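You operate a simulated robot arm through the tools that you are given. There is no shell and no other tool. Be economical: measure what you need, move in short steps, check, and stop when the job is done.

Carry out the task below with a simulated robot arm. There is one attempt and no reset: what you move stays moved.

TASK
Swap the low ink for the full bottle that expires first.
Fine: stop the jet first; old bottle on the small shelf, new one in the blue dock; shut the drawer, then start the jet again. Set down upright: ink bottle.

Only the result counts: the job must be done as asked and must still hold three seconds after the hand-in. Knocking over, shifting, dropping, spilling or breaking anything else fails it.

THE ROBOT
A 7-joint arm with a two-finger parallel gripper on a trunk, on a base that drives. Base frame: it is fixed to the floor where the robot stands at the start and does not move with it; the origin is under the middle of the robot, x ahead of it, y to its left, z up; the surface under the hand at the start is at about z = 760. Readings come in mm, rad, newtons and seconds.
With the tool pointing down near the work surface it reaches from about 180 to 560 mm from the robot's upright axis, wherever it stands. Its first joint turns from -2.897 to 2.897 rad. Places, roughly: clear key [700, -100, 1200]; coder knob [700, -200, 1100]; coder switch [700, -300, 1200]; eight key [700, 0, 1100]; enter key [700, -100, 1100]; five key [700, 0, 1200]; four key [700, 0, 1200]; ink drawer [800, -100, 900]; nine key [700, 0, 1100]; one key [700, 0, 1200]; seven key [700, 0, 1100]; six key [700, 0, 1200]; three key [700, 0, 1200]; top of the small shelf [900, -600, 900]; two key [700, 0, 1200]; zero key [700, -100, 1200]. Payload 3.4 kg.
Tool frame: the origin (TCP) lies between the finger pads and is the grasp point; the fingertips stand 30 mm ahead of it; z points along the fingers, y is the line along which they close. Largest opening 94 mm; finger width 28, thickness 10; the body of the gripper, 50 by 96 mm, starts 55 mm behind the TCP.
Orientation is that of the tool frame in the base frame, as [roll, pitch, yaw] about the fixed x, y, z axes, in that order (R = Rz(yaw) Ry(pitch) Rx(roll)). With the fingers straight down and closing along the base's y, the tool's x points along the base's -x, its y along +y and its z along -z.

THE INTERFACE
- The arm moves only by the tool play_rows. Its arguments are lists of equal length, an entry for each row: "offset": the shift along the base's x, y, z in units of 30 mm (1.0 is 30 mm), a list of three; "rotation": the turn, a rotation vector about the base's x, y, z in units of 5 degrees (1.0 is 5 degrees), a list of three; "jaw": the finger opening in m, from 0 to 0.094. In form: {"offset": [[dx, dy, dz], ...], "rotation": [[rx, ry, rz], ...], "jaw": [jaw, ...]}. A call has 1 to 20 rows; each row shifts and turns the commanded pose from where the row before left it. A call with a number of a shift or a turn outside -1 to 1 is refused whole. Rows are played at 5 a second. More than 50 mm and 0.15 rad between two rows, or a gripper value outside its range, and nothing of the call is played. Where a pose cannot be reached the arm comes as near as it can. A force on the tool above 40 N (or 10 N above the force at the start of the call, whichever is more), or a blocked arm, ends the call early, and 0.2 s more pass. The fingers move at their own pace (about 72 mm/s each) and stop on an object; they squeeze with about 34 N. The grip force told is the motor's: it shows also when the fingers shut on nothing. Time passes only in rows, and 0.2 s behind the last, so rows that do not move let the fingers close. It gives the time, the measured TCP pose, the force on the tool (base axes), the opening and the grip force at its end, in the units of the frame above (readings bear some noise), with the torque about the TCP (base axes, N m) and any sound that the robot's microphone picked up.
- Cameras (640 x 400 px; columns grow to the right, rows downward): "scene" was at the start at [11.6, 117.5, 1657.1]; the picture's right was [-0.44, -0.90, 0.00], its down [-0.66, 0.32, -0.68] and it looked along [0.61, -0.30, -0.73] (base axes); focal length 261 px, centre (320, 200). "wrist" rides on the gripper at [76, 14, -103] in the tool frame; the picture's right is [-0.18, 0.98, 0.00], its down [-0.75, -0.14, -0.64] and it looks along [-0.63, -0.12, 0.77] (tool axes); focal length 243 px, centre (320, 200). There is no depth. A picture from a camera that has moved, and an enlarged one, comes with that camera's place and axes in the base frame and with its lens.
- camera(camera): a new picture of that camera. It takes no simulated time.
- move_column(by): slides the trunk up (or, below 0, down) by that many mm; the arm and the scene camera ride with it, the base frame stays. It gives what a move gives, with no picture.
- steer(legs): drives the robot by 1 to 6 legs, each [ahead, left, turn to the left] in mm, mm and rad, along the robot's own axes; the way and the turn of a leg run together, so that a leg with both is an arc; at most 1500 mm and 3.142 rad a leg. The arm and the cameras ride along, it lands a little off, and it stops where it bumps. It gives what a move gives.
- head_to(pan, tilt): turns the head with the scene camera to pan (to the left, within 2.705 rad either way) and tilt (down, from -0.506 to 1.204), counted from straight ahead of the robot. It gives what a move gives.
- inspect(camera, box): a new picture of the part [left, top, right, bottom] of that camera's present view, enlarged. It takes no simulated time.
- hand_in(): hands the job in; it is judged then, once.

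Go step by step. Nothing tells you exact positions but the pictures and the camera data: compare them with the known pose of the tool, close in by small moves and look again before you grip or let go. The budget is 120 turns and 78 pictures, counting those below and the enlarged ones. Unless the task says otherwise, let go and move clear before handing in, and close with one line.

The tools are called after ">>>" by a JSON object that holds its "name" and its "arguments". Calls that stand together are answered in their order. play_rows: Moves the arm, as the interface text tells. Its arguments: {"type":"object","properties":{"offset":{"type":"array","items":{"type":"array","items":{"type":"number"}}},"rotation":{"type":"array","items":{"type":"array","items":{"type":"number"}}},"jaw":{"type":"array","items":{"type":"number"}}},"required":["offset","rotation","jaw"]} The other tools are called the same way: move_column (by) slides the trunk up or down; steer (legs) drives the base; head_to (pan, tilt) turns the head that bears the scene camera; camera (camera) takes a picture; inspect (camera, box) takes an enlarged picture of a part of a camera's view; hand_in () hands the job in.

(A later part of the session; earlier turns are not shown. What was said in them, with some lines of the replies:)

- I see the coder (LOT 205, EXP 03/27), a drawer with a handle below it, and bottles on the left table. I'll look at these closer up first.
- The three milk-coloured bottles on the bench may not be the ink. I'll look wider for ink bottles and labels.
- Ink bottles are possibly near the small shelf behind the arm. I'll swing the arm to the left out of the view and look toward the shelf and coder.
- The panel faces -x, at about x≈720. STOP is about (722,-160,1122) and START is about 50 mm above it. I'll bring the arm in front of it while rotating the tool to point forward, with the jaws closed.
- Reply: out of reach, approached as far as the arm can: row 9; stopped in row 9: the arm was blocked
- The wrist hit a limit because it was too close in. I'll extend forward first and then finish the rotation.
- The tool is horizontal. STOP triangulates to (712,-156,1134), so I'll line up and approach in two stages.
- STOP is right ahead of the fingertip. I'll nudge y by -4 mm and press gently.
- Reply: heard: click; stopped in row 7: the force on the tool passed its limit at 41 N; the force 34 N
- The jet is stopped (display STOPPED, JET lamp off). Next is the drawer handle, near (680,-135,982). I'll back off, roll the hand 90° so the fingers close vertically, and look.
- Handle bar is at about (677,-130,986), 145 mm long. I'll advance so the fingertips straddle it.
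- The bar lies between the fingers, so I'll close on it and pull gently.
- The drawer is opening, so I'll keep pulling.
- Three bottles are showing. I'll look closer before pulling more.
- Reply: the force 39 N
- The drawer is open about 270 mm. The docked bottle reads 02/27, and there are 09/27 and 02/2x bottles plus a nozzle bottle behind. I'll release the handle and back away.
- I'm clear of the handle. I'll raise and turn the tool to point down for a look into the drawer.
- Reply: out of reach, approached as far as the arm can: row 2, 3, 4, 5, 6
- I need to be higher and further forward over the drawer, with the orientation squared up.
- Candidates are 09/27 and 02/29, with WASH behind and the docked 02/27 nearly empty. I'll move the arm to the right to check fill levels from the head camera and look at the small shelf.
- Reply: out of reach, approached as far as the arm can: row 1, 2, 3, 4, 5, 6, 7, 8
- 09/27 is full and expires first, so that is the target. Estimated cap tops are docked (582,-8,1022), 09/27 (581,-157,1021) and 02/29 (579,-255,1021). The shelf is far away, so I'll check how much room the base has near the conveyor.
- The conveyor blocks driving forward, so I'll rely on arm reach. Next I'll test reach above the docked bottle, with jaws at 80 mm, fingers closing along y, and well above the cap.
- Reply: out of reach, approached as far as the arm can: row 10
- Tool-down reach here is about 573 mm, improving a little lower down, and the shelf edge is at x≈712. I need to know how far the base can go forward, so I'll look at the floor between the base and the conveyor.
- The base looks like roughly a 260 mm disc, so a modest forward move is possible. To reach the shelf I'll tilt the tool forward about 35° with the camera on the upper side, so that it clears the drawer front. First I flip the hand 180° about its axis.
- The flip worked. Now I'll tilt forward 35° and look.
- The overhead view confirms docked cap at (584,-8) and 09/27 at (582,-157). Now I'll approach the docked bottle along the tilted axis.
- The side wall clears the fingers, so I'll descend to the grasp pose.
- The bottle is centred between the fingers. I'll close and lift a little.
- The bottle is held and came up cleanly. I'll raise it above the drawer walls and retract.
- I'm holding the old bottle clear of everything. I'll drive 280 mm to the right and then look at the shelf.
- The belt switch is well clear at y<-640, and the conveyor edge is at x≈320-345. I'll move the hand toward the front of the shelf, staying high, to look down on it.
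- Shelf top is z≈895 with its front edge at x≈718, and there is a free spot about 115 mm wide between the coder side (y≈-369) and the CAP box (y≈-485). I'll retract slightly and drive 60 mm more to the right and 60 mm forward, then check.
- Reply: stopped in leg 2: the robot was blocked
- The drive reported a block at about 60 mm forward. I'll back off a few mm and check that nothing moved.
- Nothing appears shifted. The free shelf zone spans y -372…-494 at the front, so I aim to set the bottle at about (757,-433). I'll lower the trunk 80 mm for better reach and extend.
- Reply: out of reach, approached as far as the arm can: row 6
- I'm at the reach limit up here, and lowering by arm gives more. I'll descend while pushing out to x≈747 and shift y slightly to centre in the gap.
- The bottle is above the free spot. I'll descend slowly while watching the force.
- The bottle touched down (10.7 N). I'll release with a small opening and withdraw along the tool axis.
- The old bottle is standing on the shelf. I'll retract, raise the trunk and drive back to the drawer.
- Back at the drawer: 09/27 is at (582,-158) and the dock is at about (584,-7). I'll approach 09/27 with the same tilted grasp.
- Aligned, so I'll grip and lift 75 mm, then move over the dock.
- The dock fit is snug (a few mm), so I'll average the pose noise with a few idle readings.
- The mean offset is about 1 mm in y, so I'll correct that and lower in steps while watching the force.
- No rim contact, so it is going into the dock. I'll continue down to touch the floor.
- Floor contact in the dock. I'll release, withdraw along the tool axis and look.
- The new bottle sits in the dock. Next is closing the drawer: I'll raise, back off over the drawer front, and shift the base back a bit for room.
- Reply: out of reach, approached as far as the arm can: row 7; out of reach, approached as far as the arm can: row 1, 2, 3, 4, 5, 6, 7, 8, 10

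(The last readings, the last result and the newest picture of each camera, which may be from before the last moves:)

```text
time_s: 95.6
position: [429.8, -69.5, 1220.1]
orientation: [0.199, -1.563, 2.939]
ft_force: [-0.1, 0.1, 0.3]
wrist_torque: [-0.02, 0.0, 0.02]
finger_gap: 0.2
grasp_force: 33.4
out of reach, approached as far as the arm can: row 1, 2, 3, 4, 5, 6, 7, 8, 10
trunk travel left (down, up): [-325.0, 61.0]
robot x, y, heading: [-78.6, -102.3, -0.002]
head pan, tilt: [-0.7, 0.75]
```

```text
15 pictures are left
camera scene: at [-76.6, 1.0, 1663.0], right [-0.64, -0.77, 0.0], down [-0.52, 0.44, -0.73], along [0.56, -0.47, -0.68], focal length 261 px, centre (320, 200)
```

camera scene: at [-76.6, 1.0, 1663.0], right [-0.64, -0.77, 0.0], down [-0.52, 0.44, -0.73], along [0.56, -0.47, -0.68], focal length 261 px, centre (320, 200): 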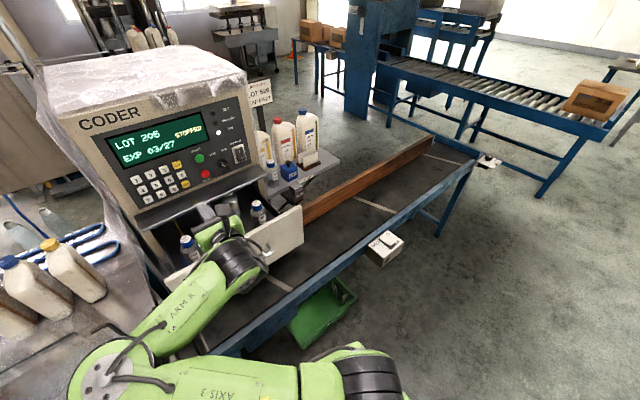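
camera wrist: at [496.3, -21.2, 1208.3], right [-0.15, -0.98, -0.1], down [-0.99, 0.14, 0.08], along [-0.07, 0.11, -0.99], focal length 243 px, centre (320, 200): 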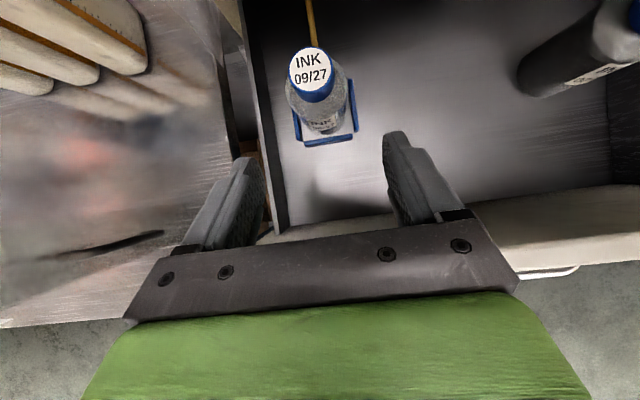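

The arm needs more stand-off, so I'll drive back another 80 mm, lower in front of the drawer panel above the handle, and push from there.

>>> {"name": "steer", "arguments": {"legs": [[-80, 0, 0]]}}

>>> {"name": "play_rows", "arguments": {"offset": [[0, -0.5, -0.7], [0, -0.5, -0.9], [0, -0.5, -1], [0, -0.5, -1], [0, -0.1, -1], [0, 0, -1], [0, 0, -1]], "rotation": [[0, 0, 0], [0, 0, 0], [0, 0, 0], [0, 0, 0], [0, 0, 0], [0, 0, 0], [0, 0, 0]], "jaw": [0, 0, 0, 0, 0, 0, 0]}}

>>> {"name": "camera", "arguments": {"camera": "wrist"}}

>>> {"name": "camera", "arguments": {"camera": "scene"}}

```text
time_s: 96.7
position: [346.8, -71.5, 1220.8]
orientation: [0.172, -1.561, 2.965]
ft_force: [-0.8, -0.6, 0.7]
wrist_torque: [0.01, 0.04, 0.04]
finger_gap: 0.1
grasp_force: 33.1
trunk travel left (down, up): [-325.0, 61.0]
robot x, y, heading: [-165.5, -98.8, -0.0]
head pan, tilt: [-0.7, 0.75]
```

```text
time_s: 98.3
position: [350.3, -136.5, 1023.6]
orientation: [0.162, -1.562, 2.974]
ft_force: [0.5, 0.4, 1.3]
wrist_torque: [0.04, -0.01, 0.03]
finger_gap: 0.1
grasp_force: 32.9
trunk travel left (down, up): [-325.0, 61.0]
robot x, y, heading: [-163.3, -98.8, -0.0]
head pan, tilt: [-0.7, 0.75]
```

```text
14 pictures are left
camera wrist: at [247.4, -149.8, 1100.0], right [0.0, -0.98, -0.18], down [-0.63, 0.14, -0.76], along [0.77, 0.11, -0.62], focal length 243 px, centre (320, 200)
```

wrist: 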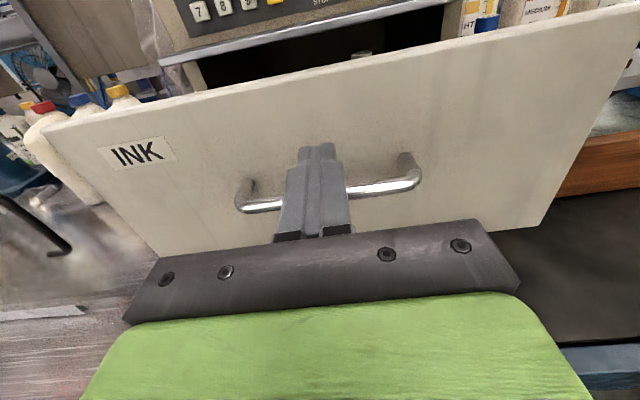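

```text
13 pictures are left
camera scene: at [-157.2, -2.6, 1663.3], right [-0.64, -0.77, 0.0], down [-0.52, 0.44, -0.73], along [0.56, -0.47, -0.68], focal length 261 px, centre (320, 200)
```

scene: 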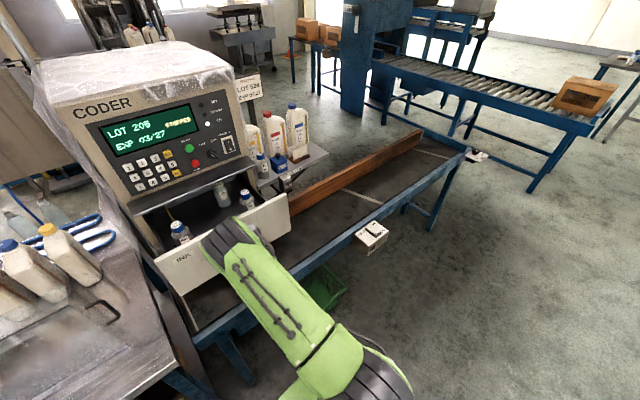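

The fingertips face the panel above the handle. I'll push slowly with the arm as a first stage.

>>> {"name": "play_rows", "arguments": {"offset": [[0.6, 0, 0], [0.5, 0, 0], [0.2, 0, 0], [0.15, 0, 0], [0.15, 0, 0], [0.2, 0, 0], [0.25, 0, 0], [0.3, 0, 0], [0.3, 0, 0], [0.3, 0, 0], [0.3, 0, 0], [0.3, 0, 0], [0.3, 0, 0], [0.3, 0, 0], [0.3, 0, 0], [0.3, 0, 0], [0.25, 0, 0], [0.2, 0, 0], [0.15, 0, 0], [0.1, 0, 0]], "rotation": [[0, 0, 0], [0, 0, 0], [0, 0, 0], [0, 0, 0], [0, 0, 0], [0, 0, 0], [0, 0, 0], [0, 0, 0], [0, 0, 0], [0, 0, 0], [0, 0, 0], [0, 0, 0], [0, 0, 0], [0, 0, 0], [0, 0, 0], [0, 0, 0], [0, 0, 0], [0, 0, 0], [0, 0, 0], [0, 0, 0]], "jaw": [0, 0, 0, 0, 0, 0, 0, 0, 0, 0, 0, 0, 0, 0, 0, 0, 0, 0, 0, 0]}}

>>> {"name": "camera", "arguments": {"camera": "scene"}}

```text
time_s: 102.5
position: [512.3, -135.2, 1021.7]
orientation: [0.165, -1.562, 2.974]
ft_force: [-2.3, 0.9, -0.4]
wrist_torque: [0.0, 0.01, 0.03]
finger_gap: 0.0
grasp_force: 32.8
trunk travel left (down, up): [-325.0, 61.0]
robot x, y, heading: [-159.8, -99.0, -0.002]
head pan, tilt: [-0.7, 0.75]
```

```text
12 pictures are left
camera scene: at [-157.6, -0.6, 1663.2], right [-0.64, -0.77, 0.0], down [-0.52, 0.44, -0.73], along [0.56, -0.47, -0.68], focal length 261 px, centre (320, 200)
```

scene: 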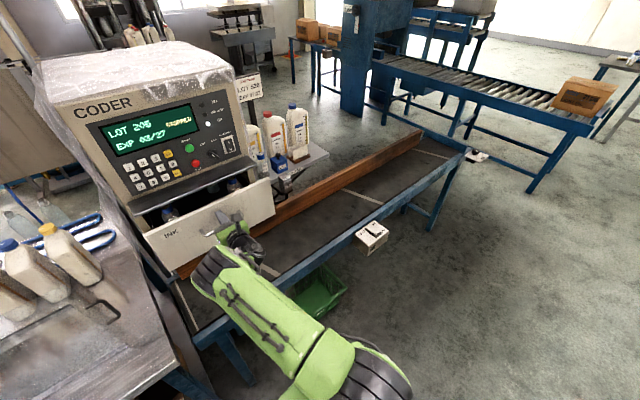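

The drawer is sliding smoothly. I'll retract the arm, drive forward 155 mm, and continue pushing.

>>> {"name": "play_rows", "arguments": {"offset": [[-0.3, 0, 0], [-1, 0, 0], [-1, 0, 0], [-1, 0, 0], [-1, 0, 0], [-1, 0, 0], [-0.5, 0, 0]], "rotation": [[0, 0, 0], [0, 0, 0], [0, 0, 0], [0, 0, 0], [0, 0, 0], [0, 0, 0], [0, 0, 0]], "jaw": [0, 0, 0, 0, 0, 0, 0]}}

>>> {"name": "steer", "arguments": {"legs": [[155, 0, 0]]}}

>>> {"name": "play_rows", "arguments": {"offset": [[0.3, 0, 0], [0.3, 0, 0], [0.2, 0, 0], [0.2, 0, 0], [0.3, 0, 0], [0.3, 0, 0], [0.3, 0, 0], [0.3, 0, 0], [0.3, 0, 0], [0.3, 0, 0], [0.3, 0, 0], [0.3, 0, 0], [0.3, 0, 0], [0.3, 0, 0], [0.3, 0, 0], [0.3, 0, 0], [0.25, 0, 0], [0.25, 0, 0], [0.2, 0, 0], [0.2, 0, 0]], "rotation": [[0, 0, 0], [0, 0, 0], [0, 0, 0], [0, 0, 0], [0, 0, 0], [0, 0, 0], [0, 0, 0], [0, 0, 0], [0, 0, 0], [0, 0, 0], [0, 0, 0], [0, 0, 0], [0, 0, 0], [0, 0, 0], [0, 0, 0], [0, 0, 0], [0, 0, 0], [0, 0, 0], [0, 0, 0], [0, 0, 0]], "jaw": [0, 0, 0, 0, 0, 0, 0, 0, 0, 0, 0, 0, 0, 0, 0, 0, 0, 0, 0, 0]}}

>>> {"name": "camera", "arguments": {"camera": "scene"}}

```text
time_s: 104.1
position: [337.6, -135.1, 1022.6]
orientation: [0.148, -1.561, 2.988]
ft_force: [-0.4, 0.0, -0.2]
wrist_torque: [-0.01, 0.01, 0.04]
finger_gap: 0.0
grasp_force: 32.8
trunk travel left (down, up): [-325.0, 61.0]
robot x, y, heading: [-163.6, -99.4, -0.002]
head pan, tilt: [-0.7, 0.75]
```

```text
time_s: 105.5
position: [496.4, -134.1, 1020.7]
orientation: [0.23, -1.564, 2.91]
ft_force: [0.4, 0.2, -0.5]
wrist_torque: [-0.01, 0.0, 0.01]
finger_gap: 0.0
grasp_force: 32.8
trunk travel left (down, up): [-325.0, 61.0]
robot x, y, heading: [-3.8, -95.4, 0.0]
head pan, tilt: [-0.7, 0.75]
```

```text
time_s: 109.7
position: [662.3, -133.7, 1022.9]
orientation: [0.165, -1.565, 2.972]
ft_force: [0.6, -0.3, 0.2]
wrist_torque: [0.01, 0.01, 0.0]
finger_gap: 0.0
grasp_force: 33.0
trunk travel left (down, up): [-325.0, 61.0]
robot x, y, heading: [-3.7, -100.9, 0.005]
head pan, tilt: [-0.7, 0.75]
```

```text
11 pictures are left
camera scene: at [-0.6, -0.1, 1663.2], right [-0.64, -0.77, 0.0], down [-0.52, 0.44, -0.73], along [0.56, -0.47, -0.68], focal length 261 px, centre (320, 200)
```

scene: 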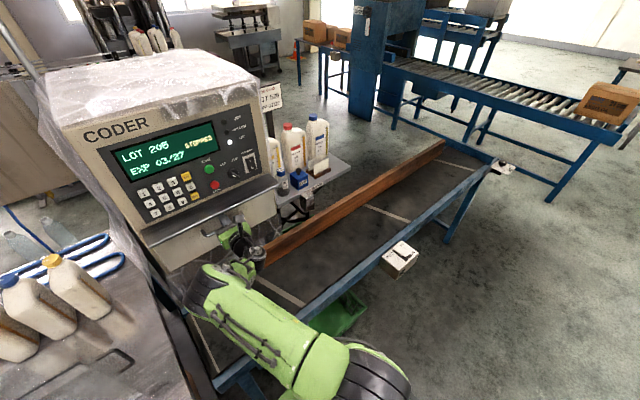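

Nearly shut. I'll push on until the force rises at the end stop.

>>> {"name": "play_rows", "arguments": {"offset": [[0.15, 0, 0], [0.15, 0, 0], [0.15, 0, 0], [0.15, 0, 0], [0.15, 0, 0], [0.15, 0, 0], [0.15, 0, 0]], "rotation": [[0, 0, 0], [0, 0, 0], [0, 0, 0], [0, 0, 0], [0, 0, 0], [0, 0, 0], [0, 0, 0]], "jaw": [0, 0, 0, 0, 0, 0, 0]}}

>>> {"name": "camera", "arguments": {"camera": "wrist"}}

```text
time_s: 110.6
position: [669.3, -135.3, 1022.2]
orientation: [0.532, -1.563, 2.606]
ft_force: [-30.1, 2.3, 9.9]
wrist_torque: [0.17, 0.12, 0.14]
finger_gap: 0.0
grasp_force: 33.4
trunk travel left (down, up): [-325.0, 61.0]
robot x, y, heading: [-9.1, -98.6, 0.004]
head pan, tilt: [-0.7, 0.75]
stopped in row 4: the force on the tool passed its limit at 45 N (the readings are from after the stop); the commanded pose is now the measured one
```

```text
10 pictures are left
camera wrist: at [565.2, -147.5, 1098.1], right [0.0, -0.98, -0.18], down [-0.64, 0.14, -0.76], along [0.77, 0.11, -0.63], focal length 243 px, centre (320, 200)
```

wrist: 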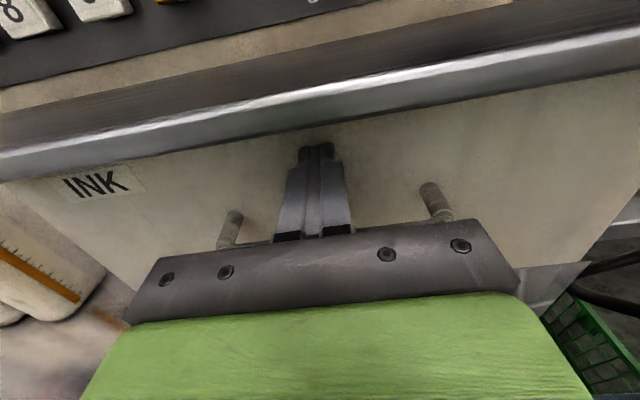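

The end stop was felt. I'll back off and raise to the START height (about z 1190, y -156), then verify both the drawer and the alignment.

>>> {"name": "play_rows", "arguments": {"offset": [[-0.5, 0, 0], [-1, 0, 0], [-1, 0, 0], [-0.5, -0.2, 1], [0, -0.2, 1], [0, -0.2, 1], [0, -0.1, 1], [0, 0, 1], [0, 0, 0.6]], "rotation": [[0, 0, 0], [0, 0, 0], [0, 0, 0], [0, 0, 0], [0, 0, 0], [0, 0, 0], [0, 0, 0], [0, 0, 0], [0, 0, 0]], "jaw": [0, 0, 0, 0, 0, 0, 0, 0, 0]}}

>>> {"name": "camera", "arguments": {"camera": "wrist"}}

>>> {"name": "inspect", "arguments": {"camera": "scene", "box": [100, 140, 320, 290]}}

```text
time_s: 112.6
position: [584.3, -155.3, 1186.5]
orientation: [1.481, -1.568, 1.655]
ft_force: [1.3, -0.8, -0.4]
wrist_torque: [-0.03, -0.04, 0.0]
finger_gap: 0.0
grasp_force: 32.7
trunk travel left (down, up): [-325.0, 61.0]
robot x, y, heading: [-1.8, -99.9, 0.003]
head pan, tilt: [-0.7, 0.75]
```

```text
9 pictures are left
camera wrist: at [481.7, -168.6, 1263.1], right [0.0, -0.98, -0.18], down [-0.64, 0.14, -0.75], along [0.77, 0.11, -0.63], focal length 243 px, centre (320, 200)
```

wrist: 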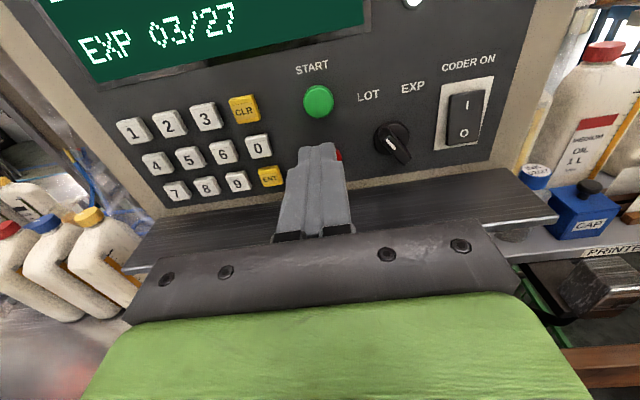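

```text
2.67 times, centred on (210, 215) of scene
camera zoom: at [-1.6, 0.0, 1663.2], right [-0.64, -0.77, 0.0], down [-0.52, 0.44, -0.73], along [0.56, -0.47, -0.68], focal length 695 px, centre (613, 160)
```

zoom: 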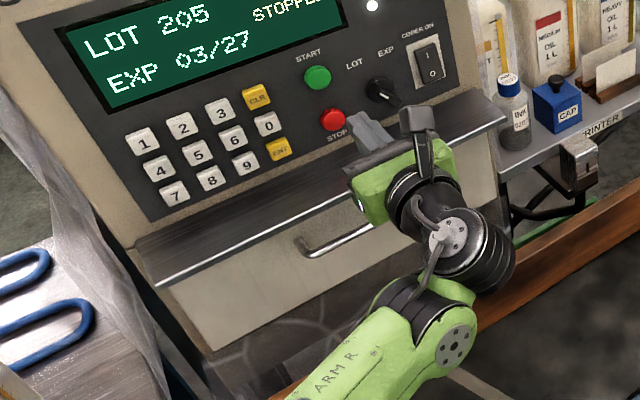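

The drawer is shut. START is at (712,-155,1191), so I'll align +4 mm in z and press.

>>> {"name": "play_rows", "arguments": {"offset": [[0.8, 0, 0.13], [0.8, 0, 0], [0.6, 0, 0], [0.4, 0, 0], [0.3, 0, 0], [0.15, 0, 0], [0.15, 0, 0], [0.15, 0, 0], [0.15, 0, 0], [0.15, 0, 0], [0.15, 0, 0]], "rotation": [[0, 0, 0], [0, 0, 0], [0, 0, 0], [0, 0, 0], [0, 0, 0], [0, 0, 0], [0, 0, 0], [0, 0, 0], [0, 0, 0], [0, 0, 0], [0, 0, 0]], "jaw": [0, 0, 0, 0, 0, 0, 0, 0, 0, 0, 0]}}

>>> {"name": "inspect", "arguments": {"camera": "scene", "box": [100, 90, 320, 240]}}

```text
time_s: 114.7
position: [683.4, -155.4, 1191.5]
orientation: [-2.143, -1.569, -1.005]
ft_force: [-31.3, 4.4, -0.8]
wrist_torque: [0.0, 0.06, 0.12]
finger_gap: 0.0
grasp_force: 33.2
trunk travel left (down, up): [-325.0, 61.0]
robot x, y, heading: [-7.5, -100.2, 0.004]
head pan, tilt: [-0.7, 0.75]
heard: click
stopped in row 10: the force on the tool passed its limit at 43 N (the readings are from after the stop); the commanded pose is now the measured one
```

```text
2.67 times, centred on (210, 165) of scene
camera zoom: at [-11.1, 1.2, 1663.2], right [-0.64, -0.77, 0.0], down [-0.52, 0.44, -0.73], along [0.56, -0.47, -0.68], focal length 695 px, centre (613, 293)
```

zoom: 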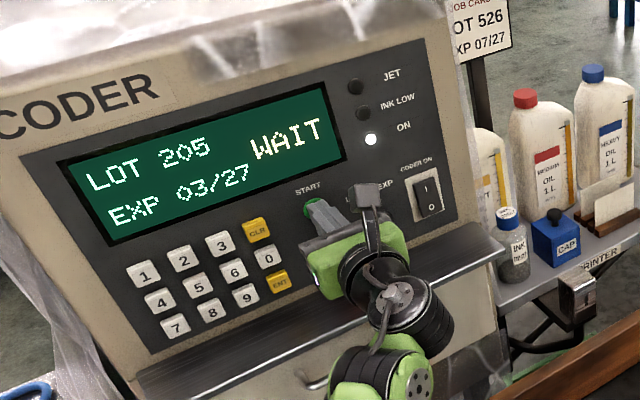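

Clicked: the display shows WAIT and INK LOW is off. I'll back away and wait for READY.

>>> {"name": "play_rows", "arguments": {"offset": [[-0.5, 0, 0], [-1, 0, 0], [-1, 0, 0], [-1, 0, 0], [-0.5, 0, 0], [0, 0, 0], [0, 0, 0], [0, 0, 0], [0, 0, 0], [0, 0, 0], [0, 0, 0], [0, 0, 0], [0, 0, 0], [0, 0, 0], [0, 0, 0], [0, 0, 0], [0, 0, 0], [0, 0, 0], [0, 0, 0], [0, 0, 0]], "rotation": [[0, 0, 0], [0, 0, 0], [0, 0, 0], [0, 0, 0], [0, 0, 0], [0, 0, 0], [0, 0, 0], [0, 0, 0], [0, 0, 0], [0, 0, 0], [0, 0, 0], [0, 0, 0], [0, 0, 0], [0, 0, 0], [0, 0, 0], [0, 0, 0], [0, 0, 0], [0, 0, 0], [0, 0, 0], [0, 0, 0]], "jaw": [0, 0, 0, 0, 0, 0, 0, 0, 0, 0, 0, 0, 0, 0, 0, 0, 0, 0, 0, 0]}}

>>> {"name": "camera", "arguments": {"camera": "scene"}}

```text
time_s: 118.9
position: [569.3, -154.6, 1186.9]
orientation: [-2.802, -1.565, -0.348]
ft_force: [0.4, 0.1, -0.2]
wrist_torque: [-0.04, 0.03, -0.01]
finger_gap: 0.2
grasp_force: 33.2
trunk travel left (down, up): [-325.0, 61.0]
robot x, y, heading: [-6.3, -100.4, 0.006]
head pan, tilt: [-0.7, 0.75]
```

```text
6 pictures are left
camera scene: at [-2.2, -0.1, 1663.2], right [-0.64, -0.77, 0.0], down [-0.52, 0.44, -0.73], along [0.56, -0.47, -0.68], focal length 261 px, centre (320, 200)
```

scene: 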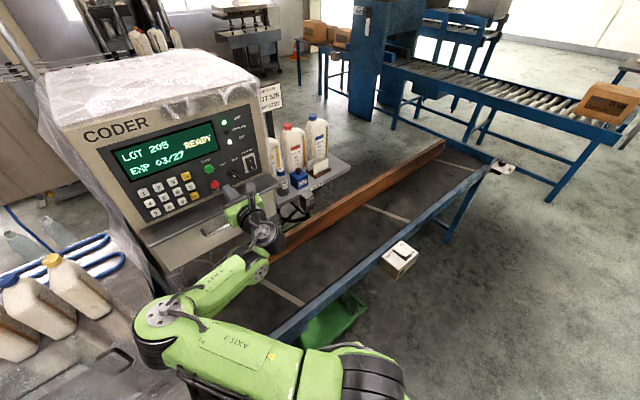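

The display reads READY with the JET lamp lit. I'll take one close check of the panel, drawer and shelf before handing in.

>>> {"name": "inspect", "arguments": {"camera": "scene", "box": [110, 100, 350, 260]}}

```text
2.50 times, centred on (230, 180) of scene
camera zoom: at [-2.2, -0.1, 1663.2], right [-0.64, -0.77, 0.0], down [-0.52, 0.44, -0.73], along [0.56, -0.47, -0.68], focal length 652 px, centre (545, 250)
```

zoom: 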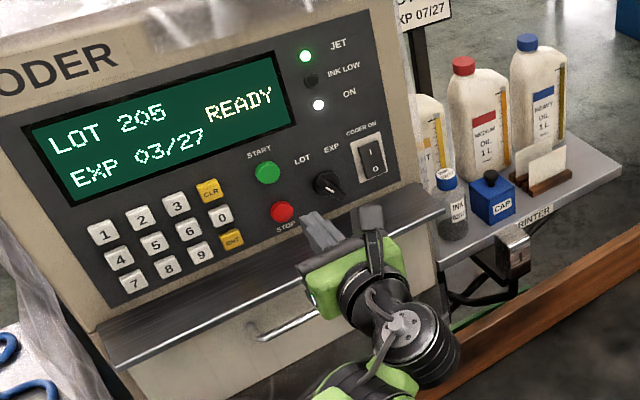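

The panel shows READY with JET on and INK LOW off. The drawer is shut and the old bottle stands on the small shelf, so I'm handing in.

>>> {"name": "hand_in", "arguments": {}}

```text
The job is handed in.
```

The job is handed in: I stopped the jet, put the old 02/27 bottle upright on the small shelf and the full 09/27 bottle in the blue dock, shut the drawer and restarted the jet, and the display now reads READY with INK LOW off.
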